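You operate a simulated robot arm through the tools that you are given. There is no shell and no other tool.

Carry out the task below with a simulated robot arm. There is one attempt and no reset: what you move stays moved.

## Task
Oil the line that the orange card names, then rub off the oil stain.
Fine: pump the card's number of strokes; use the green pad and put it back. What is to be rubbed or washed off counts as gone when no trace of it is left.

Only the result counts: the job must be done as asked and must still hold three seconds after the hand-in. Knocking over, shifting, dropping, spilling or breaking anything else fails it.

## Robot
A 6-joint arm with a two-finger parallel gripper, fixed in place. Base frame: the origin is at the foot of the arm, x ahead of it, y to its left, z up; the work surface is at about z = 0.85. Units: m, rad, N and s.
With the tool pointing down near the work surface it reaches from about 0.24 to 0.64 m from the base axis. Its first joint turns from -1.152 to 1.152 rad. Payload 2.7 kg.
Tool frame: the origin (TCP) lies between the finger pads and is the grasp point; the fingertips stand 0.023 m ahead of it; z points along the fingers, y is the line along which they close. The gripper opens to 0.094 m. The fingers are 0.038 m wide and 0.01 m thick; the gripper's body (0.054 by 0.096 m) begins 0.039 m behind the TCP.
Orientation is told as [roll, pitch, yaw] about the base's x, y, z axes, in that order, counted from this pose: with the fingers straight down and closing along the base's y, the tool's x points along the base's -x, its y along +y and its z along -z.

## Interface
- The arm moves only by the tool move_arm. Its argument "increments" is a list of rows, each a list of 7 numbers: the turn, a rotation vector about the base's x, y, z in rad, then the shift along the base's x, y, z in m, then the opening, from 0 (shut) to 1 (fully open). In form: [[ax, ay, az, tx, ty, tz, gripper], ...]. A call has 1 to 20 rows; each row shifts and turns the commanded pose from where the row before left it. Each row takes 0.2 s and may step no farther than 0.05 m and 0.15 rad from the row before; otherwise, or with a gripper value out of range, the whole call is refused. Where a pose cannot be reached the arm comes as near as it can. A force on the tool above 70 N (or 10 N above the force at the start of the call, whichever is more), or a blocked arm, ends the call early, and 0.2 s more pass. The fingers move at their own pace (about 0.045 m/s each) and stop on an object; they squeeze with about 40 N. The grip force told is the motor's: it shows also when the fingers shut on nothing. Time passes only in rows, and 0.2 s behind the last, so rows that do not move let the fingers close. The reply holds the time, the measured pose of the TCP, the force on the tool along the base axes, the opening and the grip force, in the units named above and with some noise, with the torque about the TCP (base axes, N m) and any sound that the robot's microphone picked up.
- Cameras (640 x 400 px; columns grow to the right, rows downward): "scene" is fixed at [0.0806, -0.4363, 1.4083]; the picture's right is [0.72, -0.69, 0.00], its down [-0.38, -0.40, -0.83] and it looks along [0.58, 0.60, -0.55] (base axes); focal length 287 px, centre (320, 200). "wrist" rides on the gripper at [0.086, 0.016, -0.075] in the tool frame; the picture's right is [-0.18, 0.98, 0.00], its down [-0.58, -0.11, -0.81] and it looks along [-0.79, -0.15, 0.59] (tool axes); focal length 243 px, centre (320, 200). There is no depth. A picture from a camera that has moved, and an enlarged one, comes with that camera's place and axes in the base frame and with its lens.
- camera(camera): a new picture of that camera. It takes no simulated time.
- enlarge(camera, box): a new picture of the part [left, top, right, bottom] of that camera's present view, enlarged. It takes no simulated time.
- hand_in(): hands the job in; it is judged then, once.

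Places have to be worked out from the pictures, the camera data and where the tool is seen. Open the gripper and draw the arm clear of the work before you hand the job in, unless the task says otherwise.

The tools are called after "Call:" by a JSON object that holds its "fn" and its "kwargs". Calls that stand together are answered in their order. move_arm: Moves the arm, as the interface text tells. Its arguments: {"type":"object","properties":{"increments":{"type":"array"}},"required":["increments"]} The other tools are called the same way: camera (camera) takes a picture; enlarge (camera, box) takes an enlarged picture of a part of a camera's view; hand_in () hands the job in.

At the start:

```text
clock: 0.0
ee_pos: [0.421, 0.0422, 1.2416]
ee_rot: [0.002, 0.001, 0.001]
force: [-0.3, 0.4, 1.0]
ft_torque: [-0.01, 0.04, 0.02]
width: 0.0938
grip_force: 0.1
```

scene: 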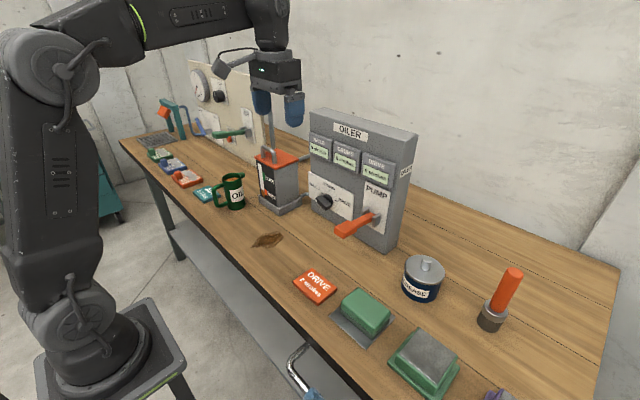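
wrist: 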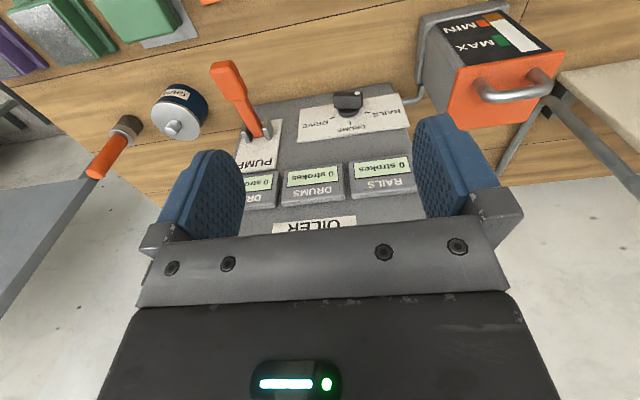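

I'll start by looking closely at the card, the oiler and the pads before I move anything.

Call:
{"fn": "enlarge", "kwargs": {"camera": "scene", "box": [280, 100, 440, 260]}}

Call:
{"fn": "enlarge", "kwargs": {"camera": "scene", "box": [270, 250, 430, 350]}}

Call:
{"fn": "enlarge", "kwargs": {"camera": "scene", "box": [110, 80, 310, 220]}}

Call:
{"fn": "enlarge", "kwargs": {"camera": "scene", "box": [360, 240, 560, 400]}}

Call:
{"fn": "enlarge", "kwargs": {"camera": "wrist", "box": [200, 50, 440, 240]}}

```text
2.50 times, centred on (360, 180) of scene
camera zoom: at [0.0806, -0.4363, 1.4083], right [0.72, -0.69, 0.0], down [-0.38, -0.4, -0.83], along [0.58, 0.6, -0.55], focal length 716 px, centre (220, 250)
```

zoom: 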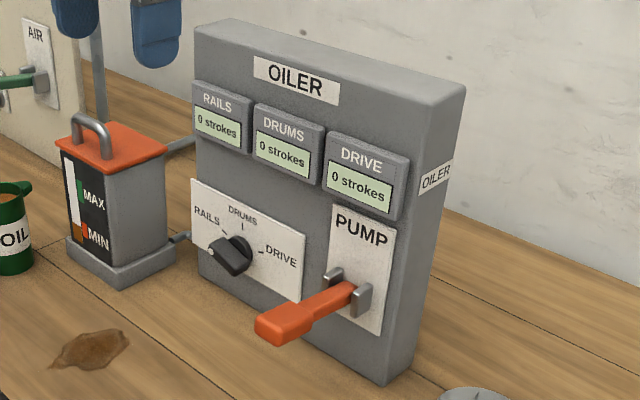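

```text
4.00 times, centred on (350, 300) of scene
camera zoom: at [0.0806, -0.4363, 1.4083], right [0.72, -0.69, 0.0], down [-0.38, -0.4, -0.83], along [0.58, 0.6, -0.55], focal length 1146 px, centre (200, -200)
```

zoom: 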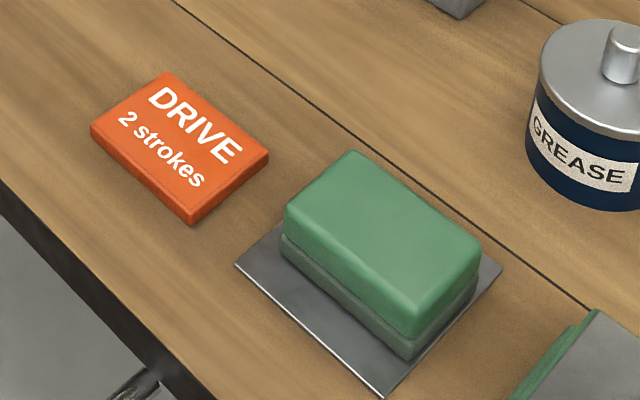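

```text
2.86 times, centred on (210, 150) of scene
camera zoom: at [0.0806, -0.4363, 1.4083], right [0.72, -0.69, 0.0], down [-0.38, -0.4, -0.83], along [0.58, 0.6, -0.55], focal length 819 px, centre (634, 343)
```

zoom: 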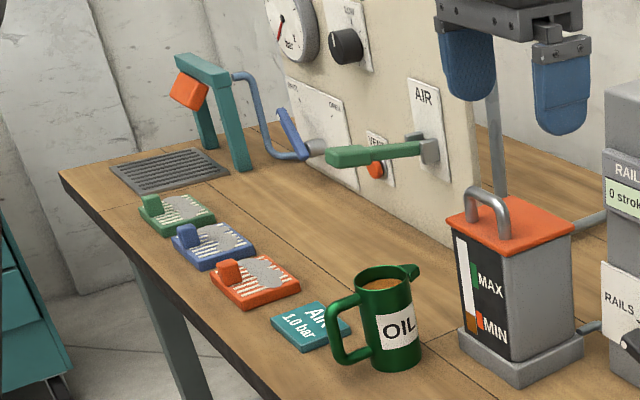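

```text
2.50 times, centred on (460, 320) of scene
camera zoom: at [0.0806, -0.4363, 1.4083], right [0.72, -0.69, 0.0], down [-0.38, -0.4, -0.83], along [0.58, 0.6, -0.55], focal length 716 px, centre (-30, -100)
```

zoom: 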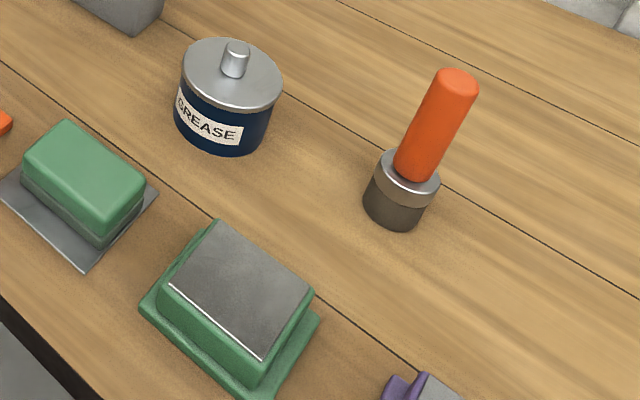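

```text
2.11 times, centred on (320, 145) of wrist
camera zoom: at [0.3371, 0.0581, 1.3171], right [0.18, 0.98, 0.0], down [0.58, -0.11, 0.81], along [0.79, -0.15, -0.59], focal length 511 px, centre (320, 316)
```

zoom: 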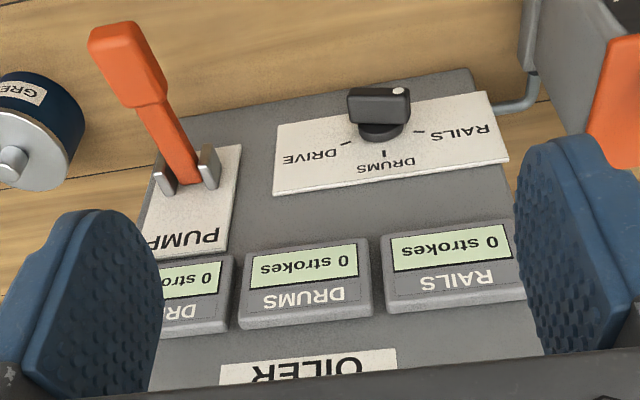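

Next I'm checking the reservoir gauge, the knob, the far-right objects and the wrist camera's upper left corner.

Call:
{"fn": "enlarge", "kwargs": {"camera": "scene", "box": [250, 140, 314, 220]}}

Call:
{"fn": "enlarge", "kwargs": {"camera": "wrist", "box": [0, 0, 240, 150]}}

Call:
{"fn": "enlarge", "kwargs": {"camera": "wrist", "box": [400, 0, 600, 130]}}

Call:
{"fn": "enlarge", "kwargs": {"camera": "scene", "box": [380, 300, 540, 400]}}

Call:
{"fn": "enlarge", "kwargs": {"camera": "scene", "box": [230, 210, 310, 260]}}

```text
5.00 times, centred on (282, 180) of scene
camera zoom: at [0.0806, -0.4363, 1.4083], right [0.72, -0.69, 0.0], down [-0.38, -0.4, -0.83], along [0.58, 0.6, -0.55], focal length 1433 px, centre (510, 300)
```

zoom: 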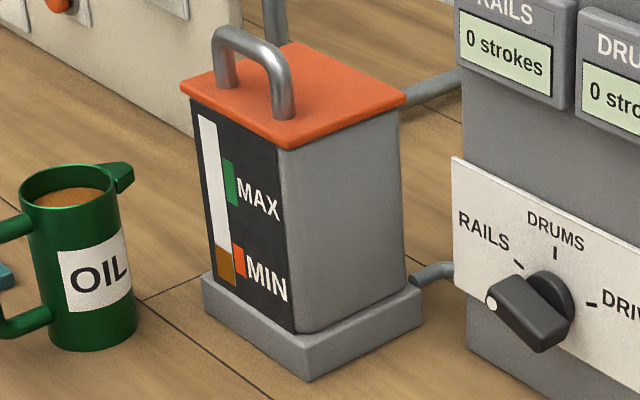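

```text
2.67 times, centred on (120, 75) of wrist
camera zoom: at [0.3371, 0.0581, 1.3171], right [0.18, 0.98, 0.0], down [0.58, -0.11, 0.81], along [0.79, -0.15, -0.59], focal length 647 px, centre (853, 533)
```

zoom: 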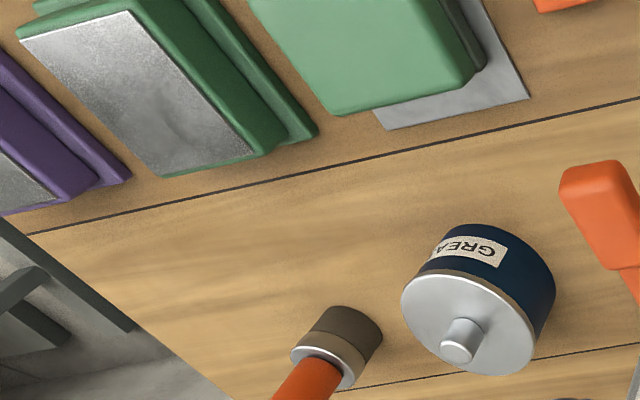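

```text
3.08 times, centred on (500, 65) of wrist
camera zoom: at [0.3371, 0.0581, 1.3171], right [0.18, 0.98, 0.0], down [0.58, -0.11, 0.81], along [0.79, -0.15, -0.59], focal length 746 px, centre (-234, 615)
```

zoom: 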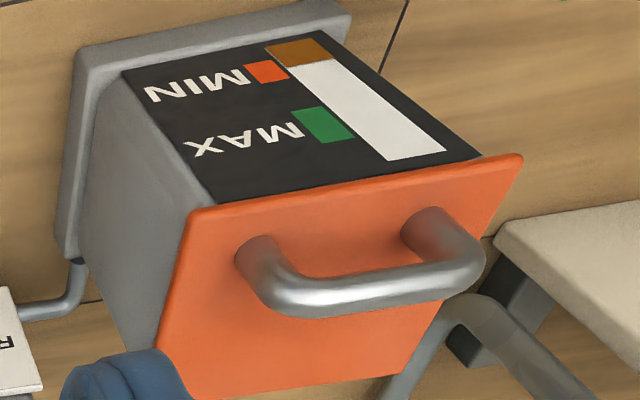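

```text
4.00 times, centred on (460, 350) of scene
camera zoom: at [0.0806, -0.4363, 1.4083], right [0.72, -0.69, 0.0], down [-0.38, -0.4, -0.83], along [0.58, 0.6, -0.55], focal length 1146 px, centre (-240, -400)
```

zoom: 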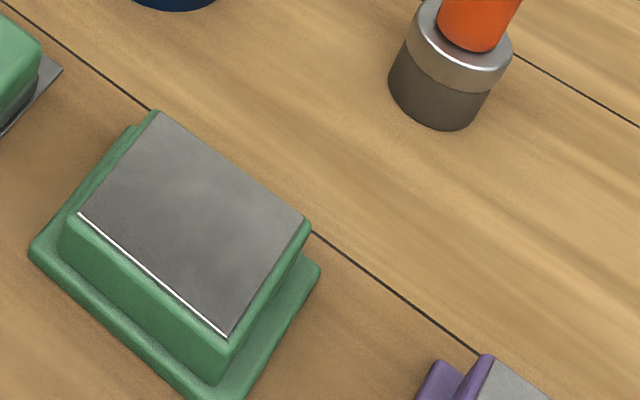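

```text
8.00 times, centred on (270, 235) of scene
camera zoom: at [0.0806, -0.4363, 1.4083], right [0.72, -0.69, 0.0], down [-0.38, -0.4, -0.83], along [0.58, 0.6, -0.55], focal length 2293 px, centre (720, -80)
```

zoom: 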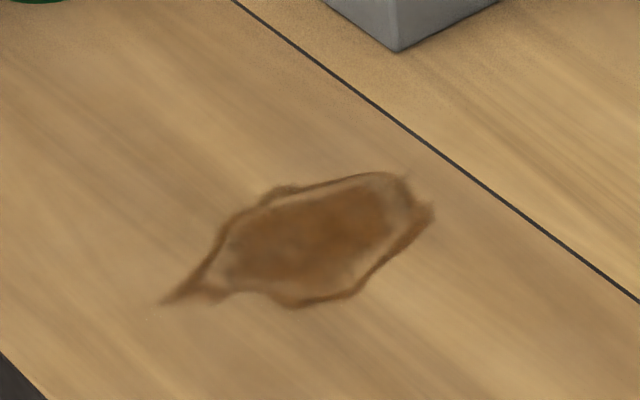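

The card reads DRIVE, 2 strokes. The selector dot points to RAILS, and the gauge stands at about the MIN mark. The green pad sits on its metal plate near (0.41, -0.225). I'll swing the arm to the right and tilt the wrist camera down to see the pads from above.

Call:
{"fn": "move_arm", "kwargs": {"increments": [[0, 0.12, 0, -0.015, -0.045, 0, 1], [0, 0.12, 0, -0.015, -0.045, 0, 1], [0, 0.12, 0, -0.015, -0.045, 0, 1], [0, 0.12, 0, -0.015, -0.045, 0, 1], [0, 0, 0, 0, 0, 0, 1]]}}

Call:
{"fn": "camera", "kwargs": {"camera": "wrist"}}

Call:
{"fn": "camera", "kwargs": {"camera": "scene"}}

```text
clock: 1.2
ee_pos: [0.3481, -0.136, 1.2176]
ee_rot: [0.001, 0.479, 0.0]
force: [-0.2, -0.3, 0.0]
ft_torque: [-0.03, -0.02, 0.01]
width: 0.094
grip_force: 0.1
out of reach, approached as far as the arm can: row 4
```

```text
taken
camera wrist: at [0.3081, -0.1208, 1.3241], right [0.16, 0.98, -0.09], down [0.89, -0.11, 0.45], along [0.43, -0.15, -0.89], focal length 243 px, centre (320, 200)
```

wrist: 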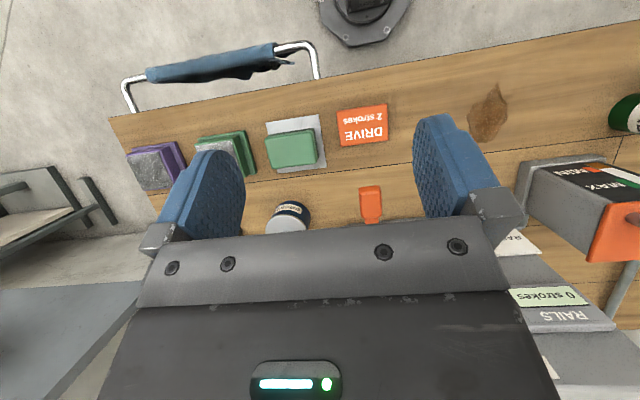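

```text
taken
```

scene: 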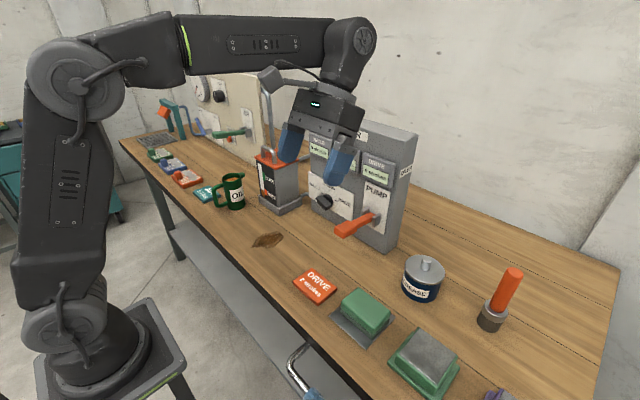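

The wrist camera now shows the pads, the card and the stain from above. I'll enlarge these.

Call:
{"fn": "enlarge", "kwargs": {"camera": "wrist", "box": [110, 90, 400, 230]}}

Call:
{"fn": "enlarge", "kwargs": {"camera": "wrist", "box": [440, 60, 640, 200]}}

Call:
{"fn": "enlarge", "kwargs": {"camera": "scene", "box": [130, 130, 230, 220]}}

```text
2.21 times, centred on (255, 160) of wrist
camera zoom: at [0.3081, -0.1208, 1.3241], right [0.16, 0.98, -0.09], down [0.89, -0.11, 0.45], along [0.43, -0.15, -0.89], focal length 535 px, centre (463, 288)
```

zoom: 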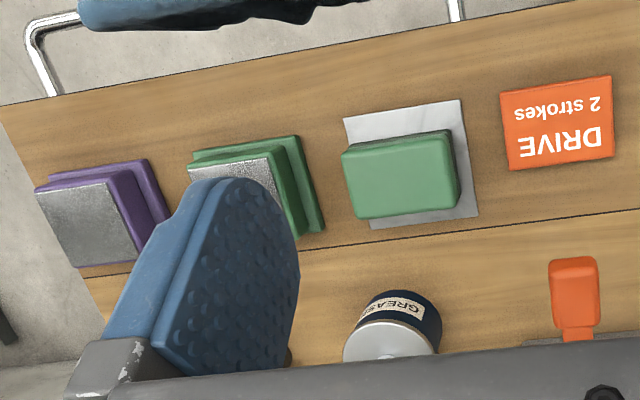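

```text
2.86 times, centred on (540, 130) of wrist
camera zoom: at [0.3081, -0.1208, 1.3241], right [0.16, 0.98, -0.09], down [0.89, -0.11, 0.45], along [0.43, -0.15, -0.89], focal length 693 px, centre (-309, 400)
```

zoom: 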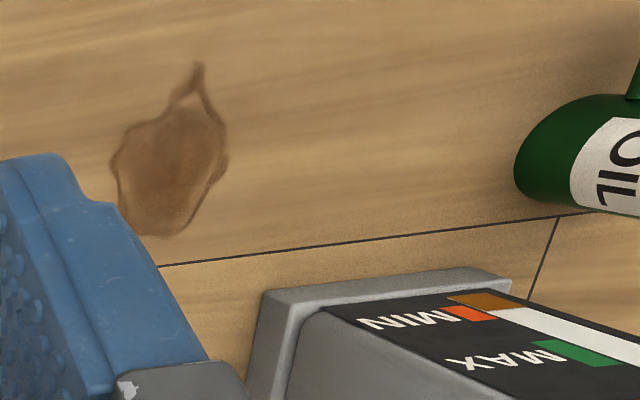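

```text
4.44 times, centred on (180, 175) of scene
camera zoom: at [0.0806, -0.4364, 1.4083], right [0.72, -0.69, 0.0], down [-0.38, -0.4, -0.83], along [0.58, 0.6, -0.55], focal length 1274 px, centre (942, 311)
```

zoom: 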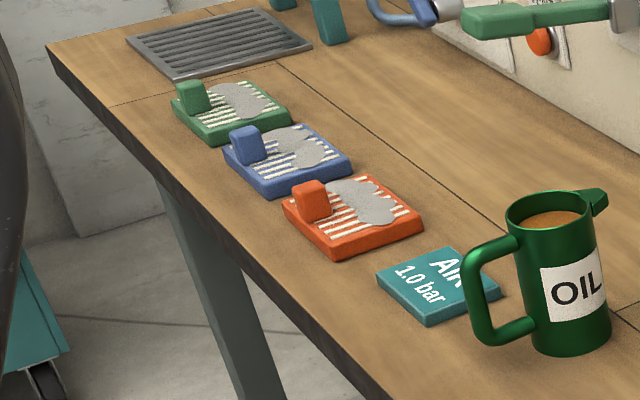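

The green pad on its plate is at about x 0.382–0.440, y -0.271 to -0.181, and its top is at about 0.885. Now I'll level the tool and move in front of the oiler to see the knob, gauge and lever close up.

Call:
{"fn": "move_arm", "kwargs": {"increments": [[0, -0.12, 0, 0.01, 0.045, -0.01, 1], [0, -0.12, 0, 0.01, 0.045, -0.01, 1], [0, -0.12, 0, 0.01, 0.045, -0.01, 1], [0, -0.12, 0, 0.01, 0.045, -0.02, 1], [0, 0, 0, 0, 0.01, -0.04, 1], [0, 0, 0, 0, 0, -0.04, 1], [0, 0, 0, 0, 0, 0, 1]]}}

Call:
{"fn": "camera", "kwargs": {"camera": "wrist"}}

```text
refused: row 4 steps farther than a row can; nothing moved
```

```text
taken
camera wrist: at [0.3081, -0.1208, 1.3241], right [0.16, 0.98, -0.09], down [0.89, -0.11, 0.45], along [0.43, -0.15, -0.89], focal length 243 px, centre (320, 200)
```

wrist: 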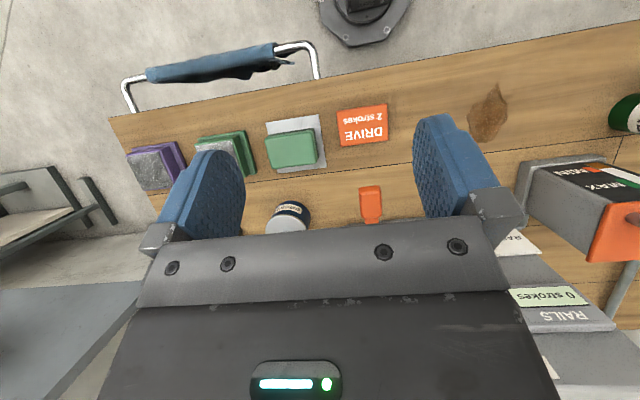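

Row 4 stepped slightly over 0.05 m, so the call was refused. I'll repeat the move with smaller steps.

Call:
{"fn": "move_arm", "kwargs": {"increments": [[0, -0.12, 0, 0.01, 0.045, -0.01, 1], [0, -0.12, 0, 0.01, 0.045, -0.01, 1], [0, -0.12, 0, 0.01, 0.045, -0.01, 1], [0, -0.12, 0, 0.01, 0.045, -0.01, 1], [0, 0, 0, 0, 0.01, -0.045, 1], [0, 0, 0, 0, 0, -0.045, 1], [0, 0, 0, 0, 0, 0, 1]]}}

Call:
{"fn": "camera", "kwargs": {"camera": "wrist"}}

```text
clock: 2.8
ee_pos: [0.3912, 0.0542, 1.0859]
ee_rot: [0.0, 0.001, 0.003]
force: [0.0, 0.4, 0.0]
ft_torque: [-0.02, 0.02, 0.04]
width: 0.094
grip_force: 0.1
```

```text
taken
camera wrist: at [0.3052, 0.0701, 1.1603], right [0.18, 0.98, 0.0], down [0.58, -0.11, 0.81], along [0.79, -0.15, -0.59], focal length 243 px, centre (320, 200)
```

wrist: 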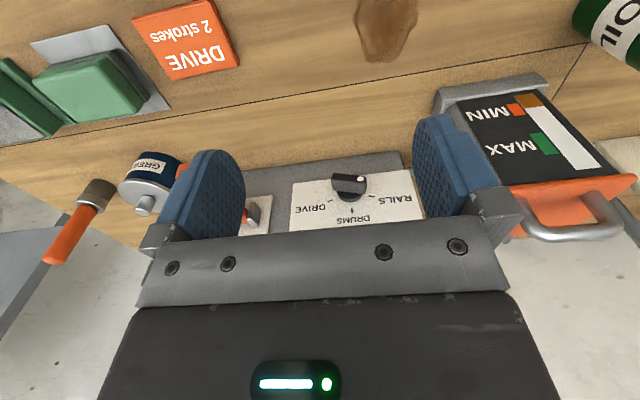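

Call:
{"fn": "enlarge", "kwargs": {"camera": "wrist", "box": [270, 140, 450, 250]}}

Call:
{"fn": "enlarge", "kwargs": {"camera": "wrist", "box": [430, 60, 630, 190]}}

Call:
{"fn": "enlarge", "kwargs": {"camera": "scene", "box": [300, 160, 410, 260]}}

```text
3.56 times, centred on (360, 195) of wrist
camera zoom: at [0.3052, 0.0701, 1.1603], right [0.18, 0.98, 0.0], down [0.58, -0.11, 0.81], along [0.79, -0.15, -0.59], focal length 863 px, centre (178, 218)
```

zoom: 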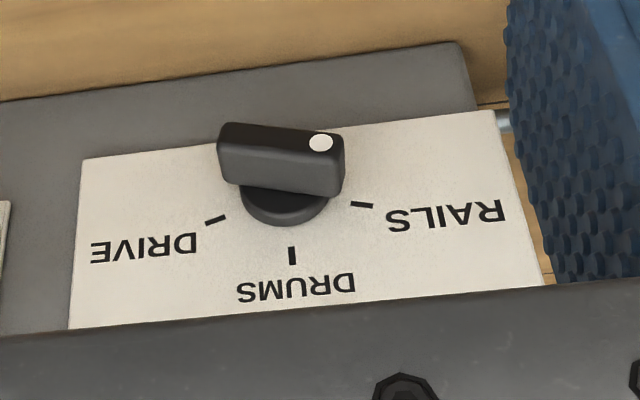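

```text
3.08 times, centred on (530, 125) of wrist
camera zoom: at [0.3052, 0.0701, 1.1603], right [0.18, 0.98, 0.0], down [0.58, -0.11, 0.81], along [0.79, -0.15, -0.59], focal length 746 px, centre (-326, 431)
```

zoom: 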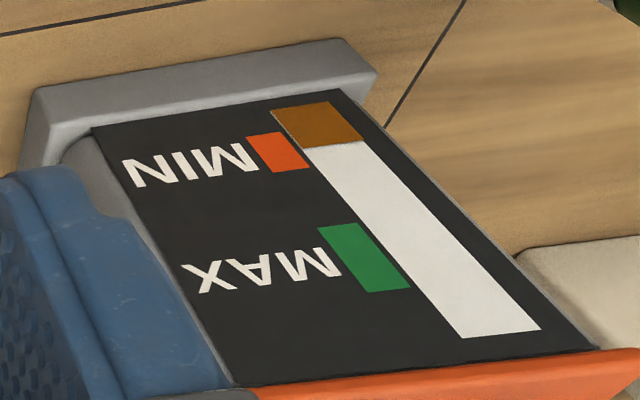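

```text
4.00 times, centred on (355, 210) of scene
camera zoom: at [0.0806, -0.4363, 1.4083], right [0.72, -0.69, 0.0], down [-0.38, -0.4, -0.83], along [0.58, 0.6, -0.55], focal length 1146 px, centre (180, 160)
```

zoom: 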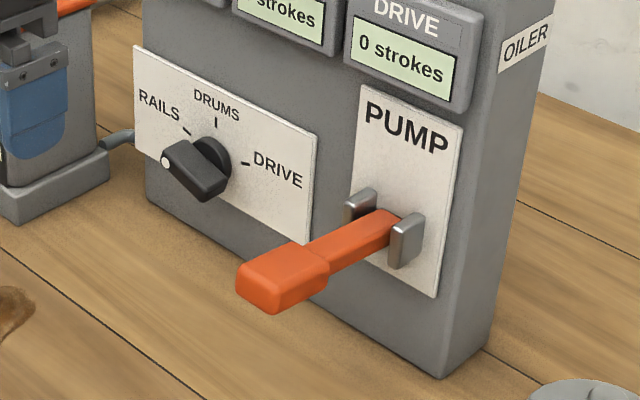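

The knob centre works out at about y 0.0615, z 0.938. Its front face is at x≈0.558 and the dot sits about 70° left, at RAILS. I'll close the gripper, tilt it slightly towards the panel, and stop short of the knob to check alignment.

Call:
{"fn": "move_arm", "kwargs": {"increments": [[0, -0.15, 0, 0, 0, 0, 0], [0, -0.15, 0, 0, 0, 0, 0], [0, 0, 0, 0, 0, 0, 0], [0, 0, 0, 0, 0, 0, 0], [0, 0, 0, 0.036, -0.0035, -0.0285, 0], [0, 0, 0, 0.036, -0.0035, -0.0285, 0], [0, 0, 0, 0.036, -0.0035, -0.0285, 0], [0, 0, 0, 0, 0, 0, 0]]}}

Call:
{"fn": "camera", "kwargs": {"camera": "wrist"}}

Call:
{"fn": "enlarge", "kwargs": {"camera": "scene", "box": [260, 130, 420, 250]}}

```text
clock: 4.6
ee_pos: [0.4973, 0.0435, 0.9999]
ee_rot: [-0.001, -0.299, -0.001]
force: [0.3, -0.7, 0.0]
ft_torque: [-0.02, 0.0, 0.03]
width: 0.0001
grip_force: 39.8
```

```text
taken
camera wrist: at [0.3946, 0.0592, 1.0461], right [0.18, 0.98, 0.05], down [0.32, -0.11, 0.94], along [0.93, -0.15, -0.33], focal length 243 px, centre (320, 200)
```

wrist: 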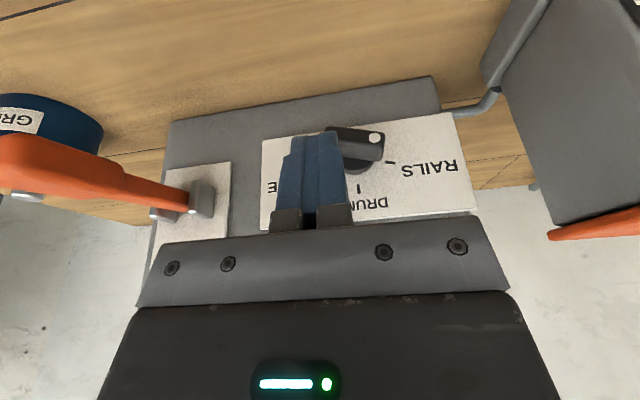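

```text
3.33 times, centred on (340, 190) of scene
camera zoom: at [0.0806, -0.4363, 1.4083], right [0.72, -0.69, 0.0], down [-0.38, -0.4, -0.83], along [0.58, 0.6, -0.55], focal length 955 px, centre (253, 233)
```

zoom: 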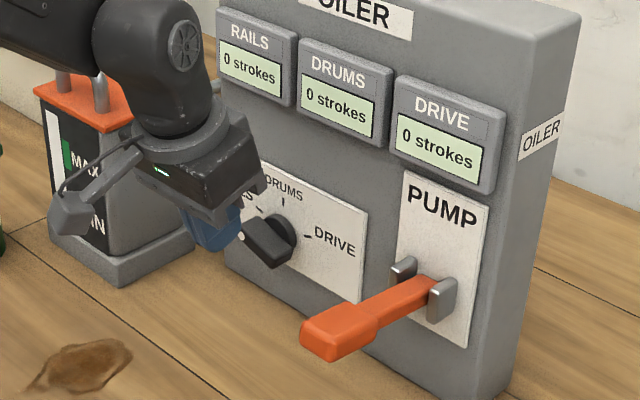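

The gripper is closed and tilted, with the fingers just right of the knob centre. I'll move forward above the knob's right end, with tips at about z 0.978, and check.

Call:
{"fn": "move_arm", "kwargs": {"increments": [[0, 0, 0, 0.03, 0, 0, 0], [0, 0, 0, 0.03, 0, 0, 0], [0, 0, 0, 0, 0, -0.01, 0], [0, 0, 0, 0, 0, 0, 0]]}}

Call:
{"fn": "enlarge", "kwargs": {"camera": "wrist", "box": [220, 90, 480, 250]}}

Call:
{"fn": "enlarge", "kwargs": {"camera": "scene", "box": [260, 130, 420, 250]}}

```text
clock: 5.6
ee_pos: [0.5586, 0.0426, 0.99]
ee_rot: [0.0, -0.3, 0.0]
force: [-0.3, 0.1, -0.1]
ft_torque: [-0.02, -0.01, 0.04]
width: 0.0002
grip_force: 40.1
```

```text
2.46 times, centred on (350, 170) of wrist
camera zoom: at [0.4554, 0.0575, 1.0371], right [0.18, 0.98, 0.05], down [0.32, -0.11, 0.94], along [0.93, -0.15, -0.33], focal length 597 px, centre (246, 274)
```

zoom: 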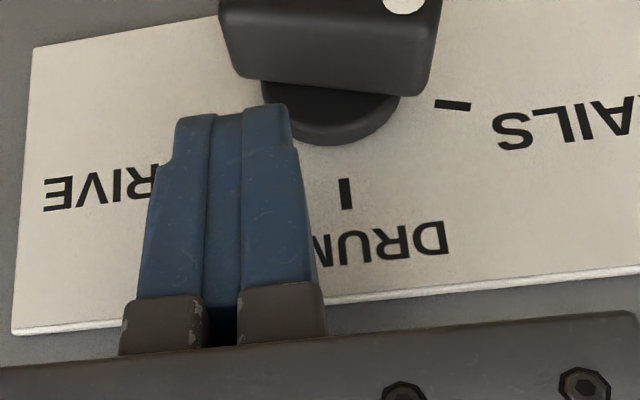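

```text
3.33 times, centred on (340, 190) of scene
camera zoom: at [0.0806, -0.4363, 1.4083], right [0.72, -0.69, 0.0], down [-0.38, -0.4, -0.83], along [0.58, 0.6, -0.55], focal length 955 px, centre (253, 233)
```

zoom: 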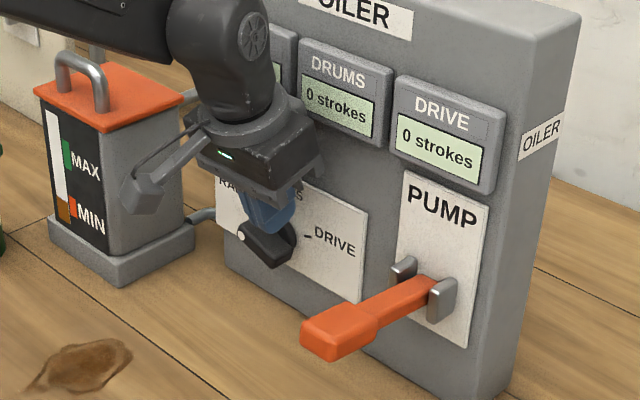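

The fingertips sit right above the knob's DRIVE-side end. I'll push down in small steps to turn the dot up towards DRUMS.

Call:
{"fn": "move_arm", "kwargs": {"increments": [[0, 0, 0, 0, 0, -0.01, 0], [0, 0, 0, 0, 0, -0.01, 0], [0, 0, 0, 0, 0, -0.008, 0], [0, 0, 0, 0, 0, -0.006, 0], [0, 0, 0, 0, 0, 0, 0]]}}

Call:
{"fn": "enlarge", "kwargs": {"camera": "wrist", "box": [220, 70, 480, 230]}}

Call:
{"fn": "enlarge", "kwargs": {"camera": "scene", "box": [290, 160, 390, 240]}}

```text
clock: 6.8
ee_pos: [0.5566, 0.0421, 0.9541]
ee_rot: [0.0, -0.298, -0.001]
force: [0.3, -0.3, 0.0]
ft_torque: [0.03, 0.0, 0.0]
width: 0.0001
grip_force: 39.7
```

```text
2.46 times, centred on (350, 150) of wrist
camera zoom: at [0.4539, 0.0573, 1.0015], right [0.18, 0.98, 0.05], down [0.32, -0.11, 0.94], along [0.93, -0.15, -0.33], focal length 597 px, centre (246, 323)
```

zoom: 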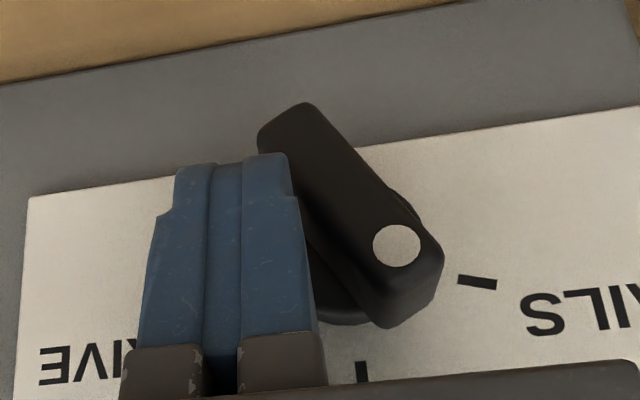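

```text
5.00 times, centred on (340, 200) of scene
camera zoom: at [0.0806, -0.4363, 1.4083], right [0.72, -0.69, 0.0], down [-0.38, -0.4, -0.83], along [0.58, 0.6, -0.55], focal length 1433 px, centre (220, 200)
```

zoom: 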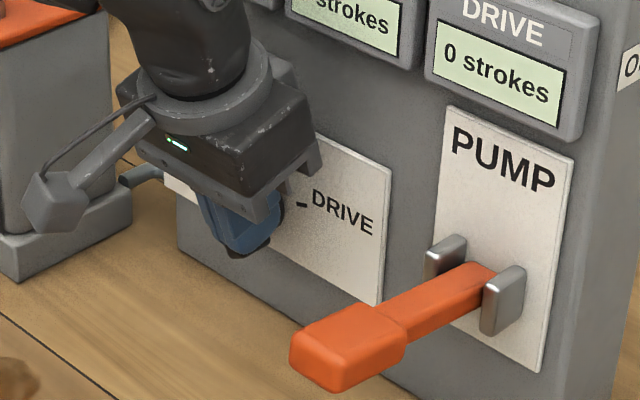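

The knob is turning: the dot is now about 35° left of vertical. I'll push down a bit further.

Call:
{"fn": "move_arm", "kwargs": {"increments": [[0, 0, 0, 0, 0, -0.007, 0], [0, 0, 0, 0, 0, -0.007, 0], [0, 0, 0, 0, 0, -0.004, 0], [0, 0, 0, 0, 0, 0, 0]]}}

Call:
{"fn": "enlarge", "kwargs": {"camera": "wrist", "box": [220, 70, 480, 230]}}

```text
clock: 7.8
ee_pos: [0.5561, 0.0409, 0.9361]
ee_rot: [-0.001, -0.299, 0.0]
force: [-0.5, -1.1, 0.9]
ft_torque: [-0.03, 0.02, 0.03]
width: 0.0
grip_force: 39.9
```

```text
2.46 times, centred on (350, 150) of wrist
camera zoom: at [0.4532, 0.0571, 0.9828], right [0.18, 0.98, 0.05], down [0.32, -0.11, 0.94], along [0.93, -0.15, -0.33], focal length 597 px, centre (246, 323)
```

zoom: 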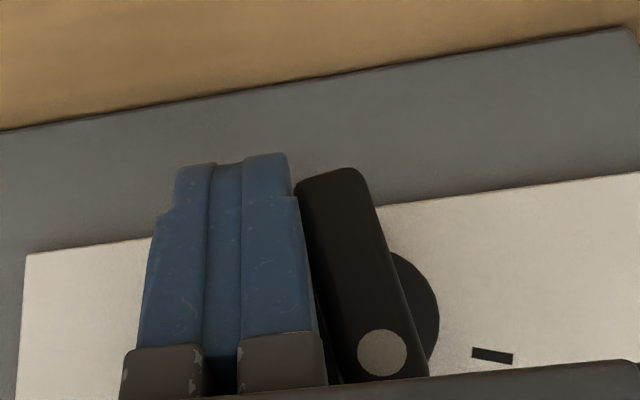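

The dot is about 10° from vertical now. I'll back the fingers off, raise them and move to the left of the knob's upper end to push it on towards DRIVE.

Call:
{"fn": "move_arm", "kwargs": {"increments": [[0, 0, 0, 0, -0.004, 0, 0], [0, 0, 0, 0, 0, 0.035, 0], [0, 0, 0, 0, 0, 0.035, 0], [0, 0, 0, 0, 0.03, 0, 0], [0, 0, 0, 0, 0.03, 0, 0], [0, 0, 0, 0, 0, 0, 0]]}}

Call:
{"fn": "enlarge", "kwargs": {"camera": "wrist", "box": [180, 70, 440, 230]}}

Call:
{"fn": "enlarge", "kwargs": {"camera": "scene", "box": [260, 130, 420, 250]}}

```text
clock: 9.2
ee_pos: [0.554, 0.0952, 1.0035]
ee_rot: [-0.005, -0.283, -0.003]
force: [-43.6, -25.5, -5.1]
ft_torque: [1.45, -2.38, -0.12]
width: 0.0001
grip_force: 40.1
```

```text
2.46 times, centred on (310, 150) of wrist
camera zoom: at [0.4528, 0.1118, 1.0528], right [0.18, 0.98, 0.05], down [0.33, -0.11, 0.94], along [0.93, -0.15, -0.34], focal length 597 px, centre (345, 323)
```

zoom: 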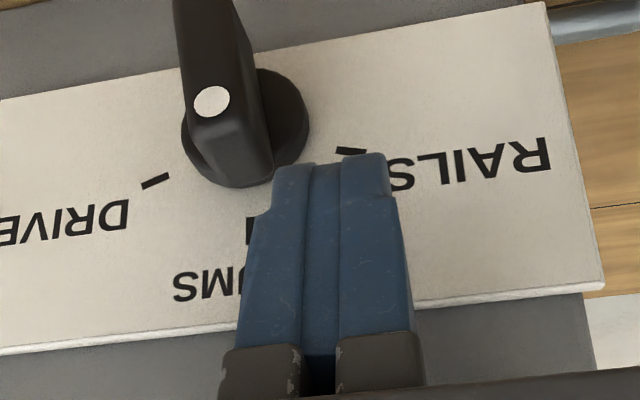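

```text
3.33 times, centred on (340, 190) of scene
camera zoom: at [0.0794, -0.4371, 1.4082], right [0.72, -0.69, 0.0], down [-0.38, -0.4, -0.83], along [0.58, 0.6, -0.55], focal length 955 px, centre (253, 233)
```

zoom: 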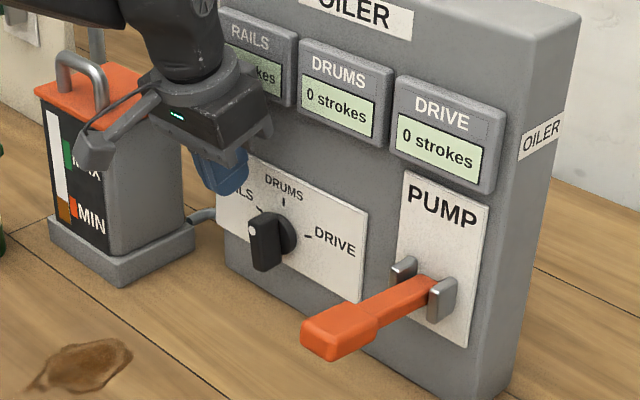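

The reading shows about 45 N: the gripper body is touching the lower edge of the RAILS display at z≈1.06. I'll back straight off in x, then tilt more so the body stays clear.

Call:
{"fn": "move_arm", "kwargs": {"increments": [[0, 0, 0, -0.015, 0, 0, 0], [0, 0, 0, -0.02, 0, 0, 0], [0, 0, 0, 0, 0, 0, 0]]}}

Call:
{"fn": "enlarge", "kwargs": {"camera": "scene", "box": [240, 100, 420, 260]}}

Call:
{"fn": "camera", "kwargs": {"camera": "wrist"}}

```text
clock: 10.0
ee_pos: [0.5255, 0.099, 1.0079]
ee_rot: [-0.001, -0.304, -0.001]
force: [-0.1, -0.2, -0.1]
ft_torque: [-0.01, 0.0, 0.0]
width: 0.0001
grip_force: 40.1
```

```text
2.50 times, centred on (330, 180) of scene
camera zoom: at [0.0806, -0.4363, 1.4083], right [0.72, -0.69, 0.0], down [-0.38, -0.4, -0.83], along [0.58, 0.6, -0.55], focal length 716 px, centre (295, 250)
```

zoom: 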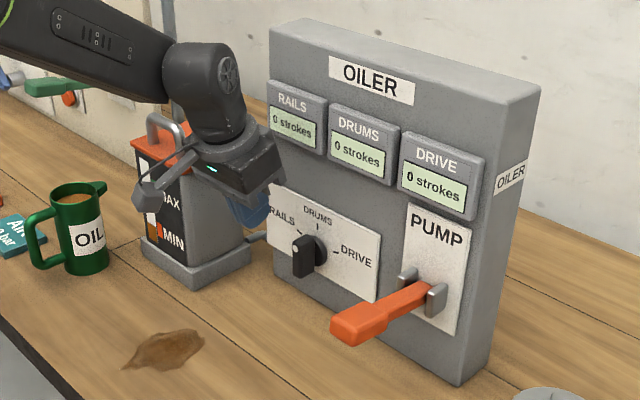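

```text
taken
camera wrist: at [0.4214, 0.1143, 1.0538], right [0.17, 0.98, 0.06], down [0.32, -0.11, 0.94], along [0.93, -0.15, -0.33], focal length 243 px, centre (320, 200)
```

wrist: 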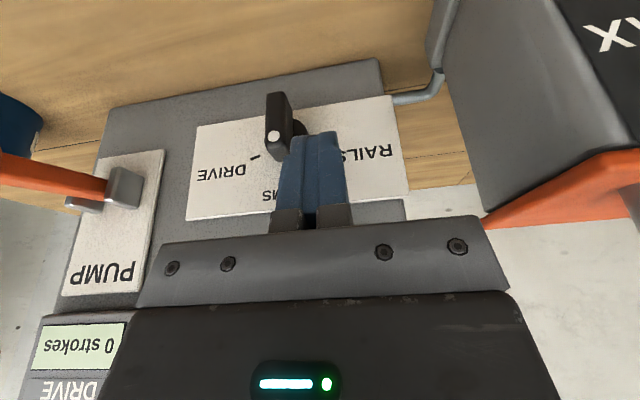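

The force is gone and nothing visibly shifted; the knob now points straight up at DRUMS. I'll tilt further, drop to knob height on its left side, and then ease forward.

Call:
{"fn": "move_arm", "kwargs": {"increments": [[0, -0.15, 0, 0, 0, 0, 0], [0, 0, 0, 0, 0, -0.02, 0], [0, 0, 0, 0, 0, -0.02, 0], [0, 0, 0, 0.016, 0, 0, 0], [0, 0, 0, 0.014, 0, 0, 0], [0, 0, 0, 0, 0, 0, 0]]}}

Call:
{"fn": "enlarge", "kwargs": {"camera": "scene", "box": [240, 100, 420, 260]}}

Call:
{"fn": "enlarge", "kwargs": {"camera": "wrist", "box": [180, 50, 440, 230]}}

```text
clock: 11.4
ee_pos: [0.5524, 0.0976, 0.968]
ee_rot: [-0.001, -0.452, 0.0]
force: [0.5, -0.1, 0.3]
ft_torque: [0.0, -0.02, 0.01]
width: 0.0
grip_force: 40.2
```

```text
2.50 times, centred on (330, 180) of scene
camera zoom: at [0.0806, -0.4363, 1.4083], right [0.72, -0.69, 0.0], down [-0.38, -0.4, -0.83], along [0.58, 0.6, -0.55], focal length 716 px, centre (295, 250)
```

zoom: 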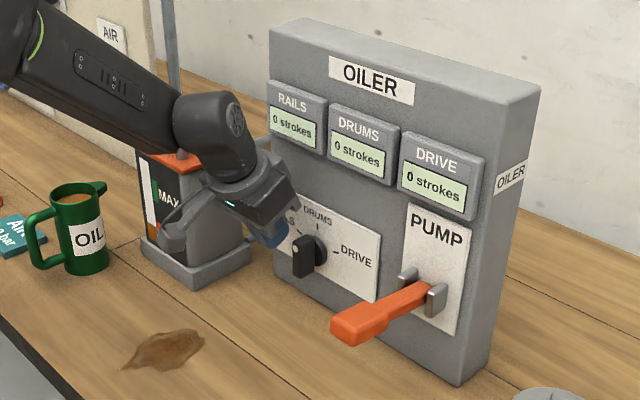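

```text
2.22 times, centred on (310, 140) of wrist
camera zoom: at [0.444, 0.1136, 0.9979], right [0.17, 0.98, 0.08], down [0.17, -0.11, 0.98], along [0.97, -0.15, -0.19], focal length 539 px, centre (342, 333)
```

zoom: 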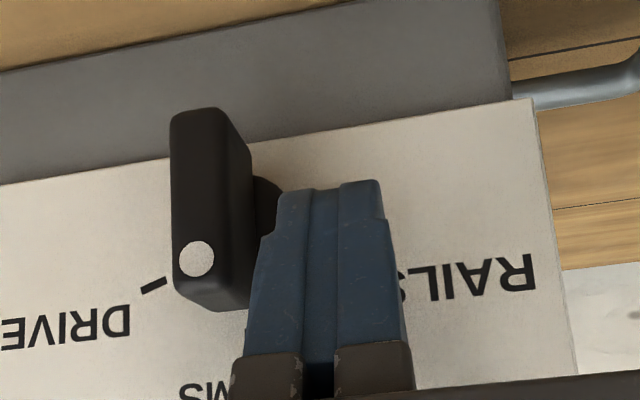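

The fingers are left of the knob's upper half with no contact force. I'll push right (-y) in small steps.

Call:
{"fn": "move_arm", "kwargs": {"increments": [[0, 0, 0, 0, -0.01, 0, 0], [0, 0, 0, 0, -0.008, 0, 0], [0, 0, 0, 0, -0.006, 0, 0], [0, 0, 0, 0, 0, 0, 0]]}}

Call:
{"fn": "enlarge", "kwargs": {"camera": "scene", "box": [290, 160, 390, 240]}}

Call:
{"fn": "enlarge", "kwargs": {"camera": "wrist", "box": [180, 50, 440, 230]}}

```text
clock: 12.4
ee_pos: [0.5527, 0.0763, 0.9671]
ee_rot: [-0.001, -0.454, 0.0]
force: [-6.8, 7.5, 11.3]
ft_torque: [0.07, 0.08, -0.05]
width: 0.0001
grip_force: 39.8
```

```text
5.00 times, centred on (340, 200) of scene
camera zoom: at [0.0802, -0.4362, 1.4084], right [0.72, -0.69, 0.0], down [-0.38, -0.4, -0.83], along [0.58, 0.6, -0.55], focal length 1433 px, centre (220, 200)
```

zoom: 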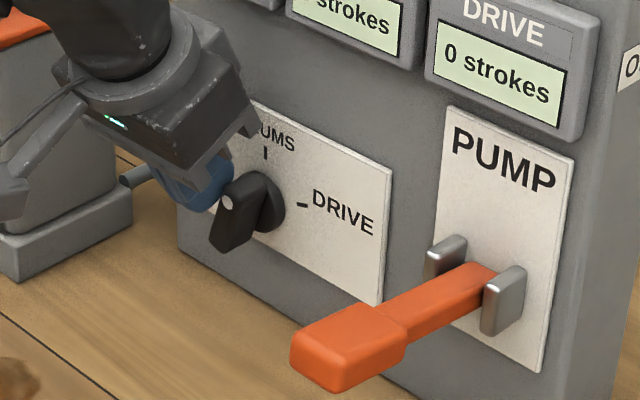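

```text
2.22 times, centred on (310, 140) of wrist
camera zoom: at [0.444, 0.0923, 0.9977], right [0.16, 0.98, 0.08], down [0.17, -0.11, 0.98], along [0.97, -0.15, -0.18], focal length 539 px, centre (342, 333)
```

zoom: 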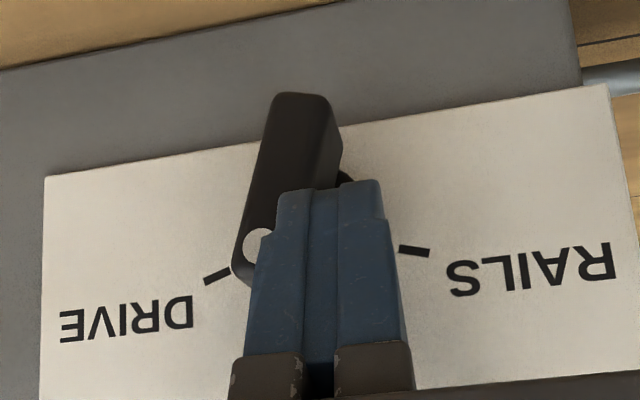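

The knob has turned past vertical to about +20°. I'll keep pushing right.

Call:
{"fn": "move_arm", "kwargs": {"increments": [[0, 0, 0, 0, -0.005, 0, 0], [0, 0, 0, 0, -0.005, 0, 0], [0, 0, 0, 0, 0, 0, 0]]}}

Call:
{"fn": "enlarge", "kwargs": {"camera": "scene", "box": [290, 160, 390, 240]}}

Call:
{"fn": "enlarge", "kwargs": {"camera": "wrist", "box": [180, 50, 440, 230]}}

```text
clock: 13.2
ee_pos: [0.5548, 0.0659, 0.9672]
ee_rot: [0.001, -0.453, 0.002]
force: [-4.6, 20.6, 15.2]
ft_torque: [0.36, 0.02, 0.13]
width: 0.0
grip_force: 40.0
```

```text
5.00 times, centred on (340, 200) of scene
camera zoom: at [0.0802, -0.4358, 1.4086], right [0.72, -0.69, 0.0], down [-0.38, -0.4, -0.83], along [0.58, 0.6, -0.55], focal length 1433 px, centre (220, 200)
```

zoom: 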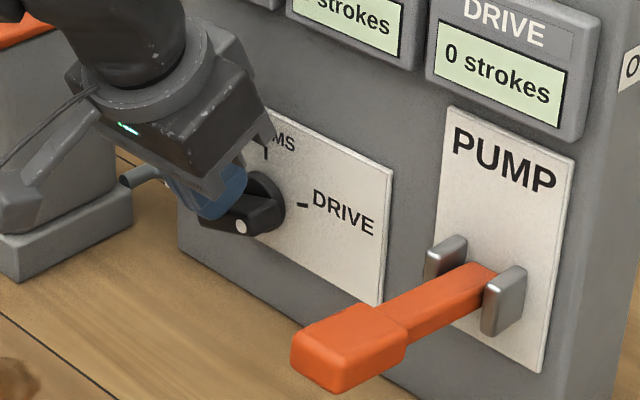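

```text
2.22 times, centred on (310, 140) of wrist
camera zoom: at [0.4444, 0.082, 0.9974], right [0.16, 0.98, 0.08], down [0.17, -0.11, 0.98], along [0.97, -0.15, -0.18], focal length 539 px, centre (342, 333)
```

zoom: 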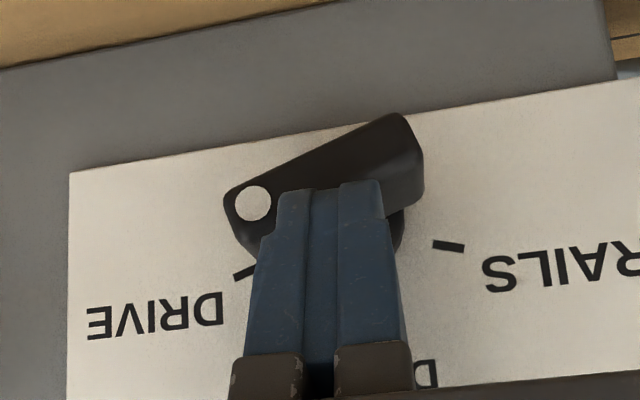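

The dot is now at about 67° right, almost on the DRIVE tick. I'll raise off the knob, back away and check where it rests.

Call:
{"fn": "move_arm", "kwargs": {"increments": [[0, 0, 0, 0, 0, 0.012, 0], [0, 0, 0, -0.02, 0, 0.01, 0], [0, 0, 0, -0.04, 0, 0.01, 0], [0, 0, 0, -0.04, 0, 0.01, 0], [0, 0, 0, 0, 0, 0, 0]]}}

Call:
{"fn": "enlarge", "kwargs": {"camera": "scene", "box": [290, 160, 390, 240]}}

Call:
{"fn": "enlarge", "kwargs": {"camera": "wrist", "box": [180, 80, 440, 230]}}

```text
clock: 14.4
ee_pos: [0.4496, 0.0647, 1.0065]
ee_rot: [0.0, -0.45, 0.001]
force: [-0.1, 0.3, 1.3]
ft_torque: [0.03, 0.04, 0.0]
width: 0.0
grip_force: 40.1
```

```text
5.00 times, centred on (340, 200) of scene
camera zoom: at [0.0806, -0.4363, 1.4083], right [0.72, -0.69, 0.0], down [-0.38, -0.4, -0.83], along [0.58, 0.6, -0.55], focal length 1433 px, centre (220, 200)
```

zoom: 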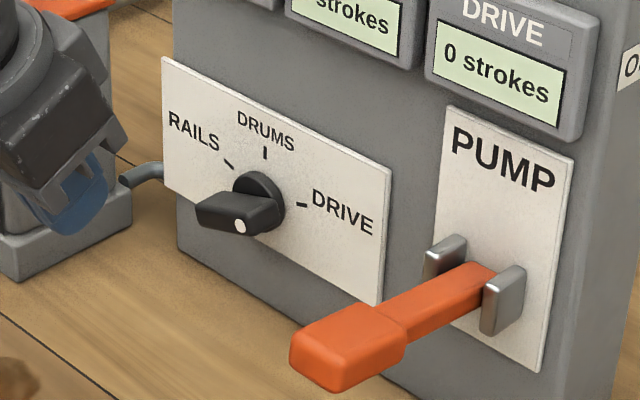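

```text
2.46 times, centred on (310, 155) of wrist
camera zoom: at [0.341, 0.0801, 1.0378], right [0.17, 0.98, 0.08], down [0.17, -0.11, 0.98], along [0.97, -0.15, -0.19], focal length 597 px, centre (345, 311)
```

zoom: 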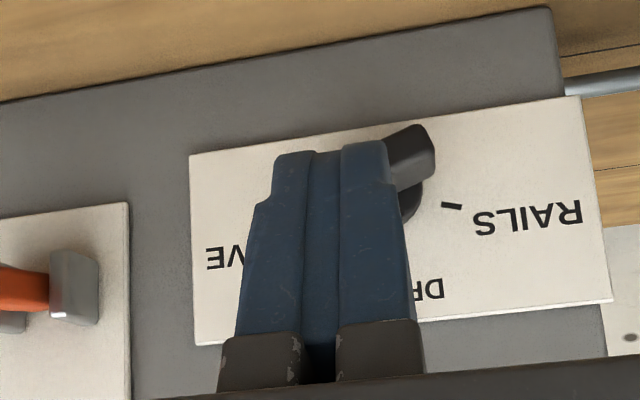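

The knob now appears to rest on the DRIVE tick. I'll level the tool, move in front of the pump lever, and check the knob and lever from there.

Call:
{"fn": "move_arm", "kwargs": {"increments": [[0, 0.15, 0, -0.03, 0, 0.03, 0], [0, 0.15, 0, -0.025, -0.02, 0.03, 0], [0, 0.15, 0, 0, -0.045, 0.015, 0], [0, 0, 0, 0, -0.045, 0, 0], [0, 0, 0, 0, -0.04, 0, 0], [0, 0, 0, 0, 0, 0, 0]]}}

Call:
{"fn": "camera", "kwargs": {"camera": "wrist"}}

Call:
{"fn": "enlarge", "kwargs": {"camera": "wrist", "box": [400, 120, 560, 240]}}

Call:
{"fn": "enlarge", "kwargs": {"camera": "scene", "box": [300, 170, 380, 230]}}

```text
clock: 15.8
ee_pos: [0.3953, -0.0861, 1.0852]
ee_rot: [0.0, 0.0, 0.001]
force: [0.2, 0.0, 0.1]
ft_torque: [-0.01, 0.0, -0.01]
width: 0.0
grip_force: 39.9
```

```text
taken
camera wrist: at [0.3107, -0.0707, 1.1604], right [0.18, 0.98, 0.0], down [0.58, -0.11, 0.81], along [0.79, -0.15, -0.59], focal length 243 px, centre (320, 200)
```

wrist: 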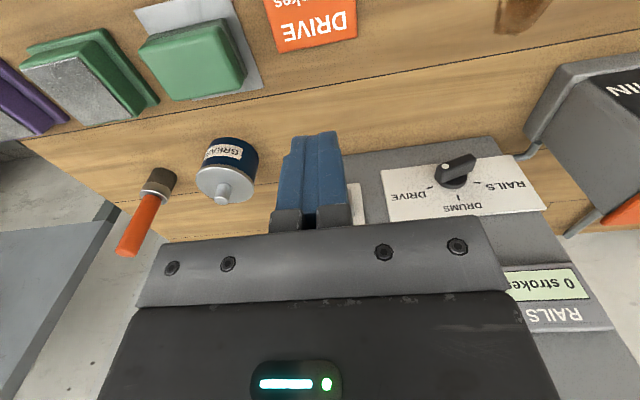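

```text
3.33 times, centred on (480, 180) of wrist
camera zoom: at [0.3107, -0.0707, 1.1604], right [0.18, 0.98, 0.0], down [0.58, -0.11, 0.81], along [0.79, -0.15, -0.59], focal length 809 px, centre (-213, 267)
```

zoom: 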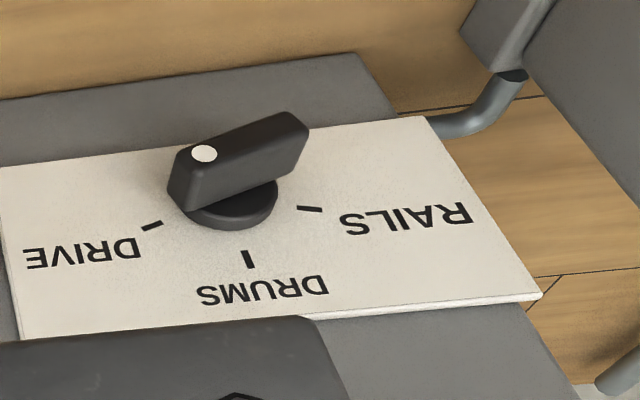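

```text
6.67 times, centred on (340, 200) of scene
camera zoom: at [0.0806, -0.4364, 1.4083], right [0.72, -0.69, 0.0], down [-0.38, -0.4, -0.83], along [0.58, 0.6, -0.55], focal length 1911 px, centre (187, 200)
```

zoom: 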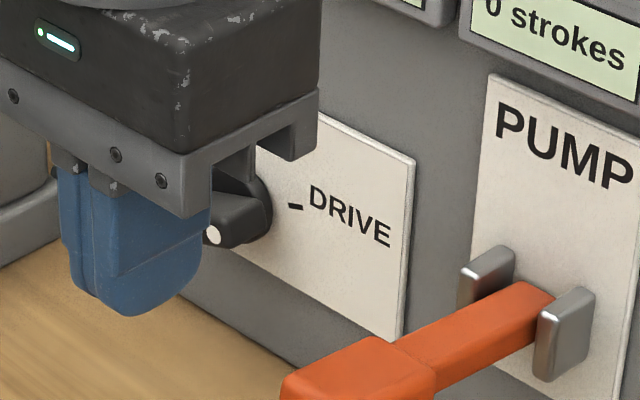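

The knob bar lines up with the DRIVE tick. The closed fingers hide the lever, so I'll shift left a little to see it.

Call:
{"fn": "move_arm", "kwargs": {"increments": [[0, 0, 0, 0, 0.04, 0, 0], [0, 0, 0, 0, 0.04, 0, 0], [0, 0, 0, 0, 0, 0, 0]]}}

Call:
{"fn": "camera", "kwargs": {"camera": "wrist"}}

Call:
{"fn": "enlarge", "kwargs": {"camera": "wrist", "box": [150, 90, 310, 240]}}

Call:
{"fn": "enlarge", "kwargs": {"camera": "scene", "box": [320, 180, 420, 260]}}

```text
clock: 16.6
ee_pos: [0.3981, -0.005, 1.0833]
ee_rot: [-0.001, 0.001, 0.0]
force: [0.4, -0.1, 0.1]
ft_torque: [-0.02, -0.01, -0.01]
width: 0.0
grip_force: 39.9
```

```text
taken
camera wrist: at [0.3132, 0.0114, 1.1579], right [0.18, 0.98, 0.0], down [0.58, -0.11, 0.81], along [0.79, -0.15, -0.59], focal length 243 px, centre (320, 200)
```

wrist: 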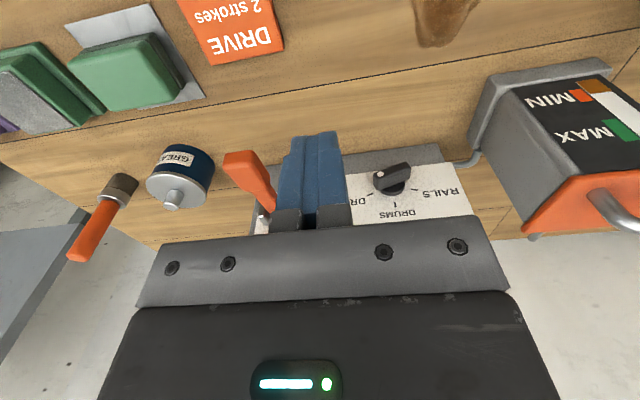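

```text
2.67 times, centred on (230, 165) of wrist
camera zoom: at [0.3132, 0.0114, 1.1579], right [0.18, 0.98, 0.0], down [0.58, -0.11, 0.81], along [0.79, -0.15, -0.59], focal length 647 px, centre (560, 293)
```

zoom: 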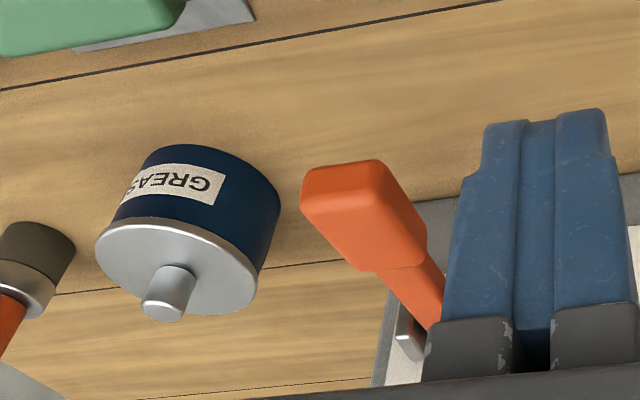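

```text
5.00 times, centred on (370, 220) of scene
camera zoom: at [0.0806, -0.4363, 1.4083], right [0.72, -0.69, 0.0], down [-0.38, -0.4, -0.83], along [0.58, 0.6, -0.55], focal length 1433 px, centre (70, 100)
```

zoom: 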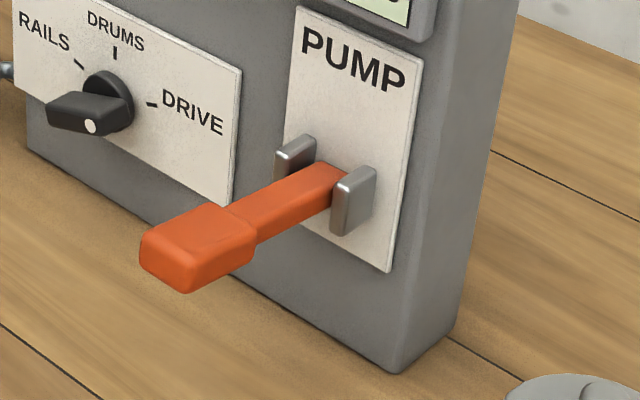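

The lever grip spans x≈0.467–0.511 and y≈-0.114 to -0.083, with its top at z≈0.987. I'll position the closed fingertips just above it.

Call:
{"fn": "move_arm", "kwargs": {"increments": [[0, 0, 0, 0.029, -0.031, -0.011, 0], [0, 0, 0, 0.029, -0.031, -0.011, 0], [0, 0, 0, 0.029, -0.031, -0.011, 0], [0, 0, 0, 0, 0, -0.025, 0], [0, 0, 0, 0, 0, 0, 0]]}}

Call:
{"fn": "enlarge", "kwargs": {"camera": "scene", "box": [300, 160, 420, 260]}}

Call:
{"fn": "camera", "kwargs": {"camera": "wrist"}}

```text
clock: 17.8
ee_pos: [0.4864, -0.1025, 1.0256]
ee_rot: [0.001, 0.0, 0.0]
force: [0.1, -1.3, 0.3]
ft_torque: [-0.01, -0.01, -0.04]
width: 0.0
grip_force: 39.8
```

```text
4.00 times, centred on (360, 210) of scene
camera zoom: at [0.0806, -0.4363, 1.4083], right [0.72, -0.69, 0.0], down [-0.38, -0.4, -0.83], along [0.58, 0.6, -0.55], focal length 1146 px, centre (160, 160)
```

zoom: 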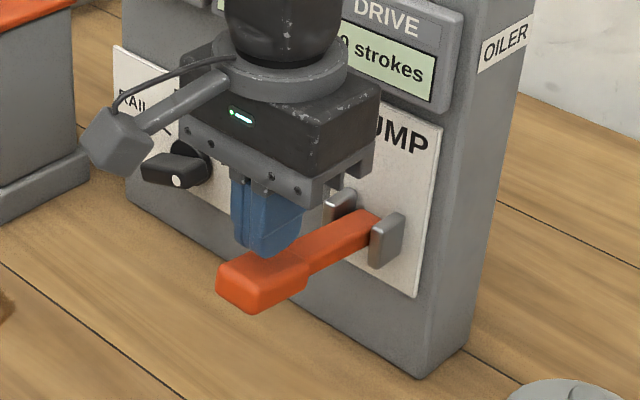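

```text
taken
camera wrist: at [0.4017, -0.086, 1.1013], right [0.18, 0.98, 0.0], down [0.58, -0.11, 0.81], along [0.79, -0.15, -0.59], focal length 243 px, centre (320, 200)
```

wrist: 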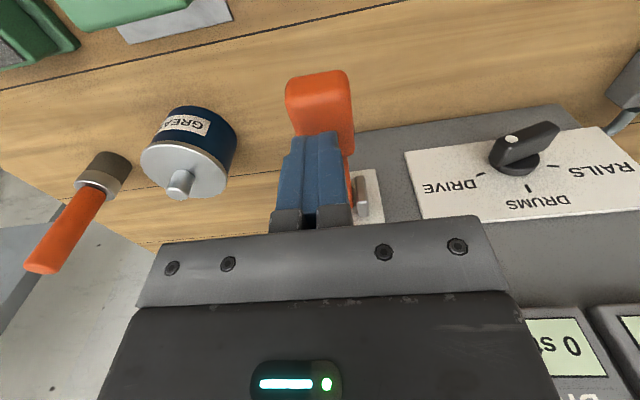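

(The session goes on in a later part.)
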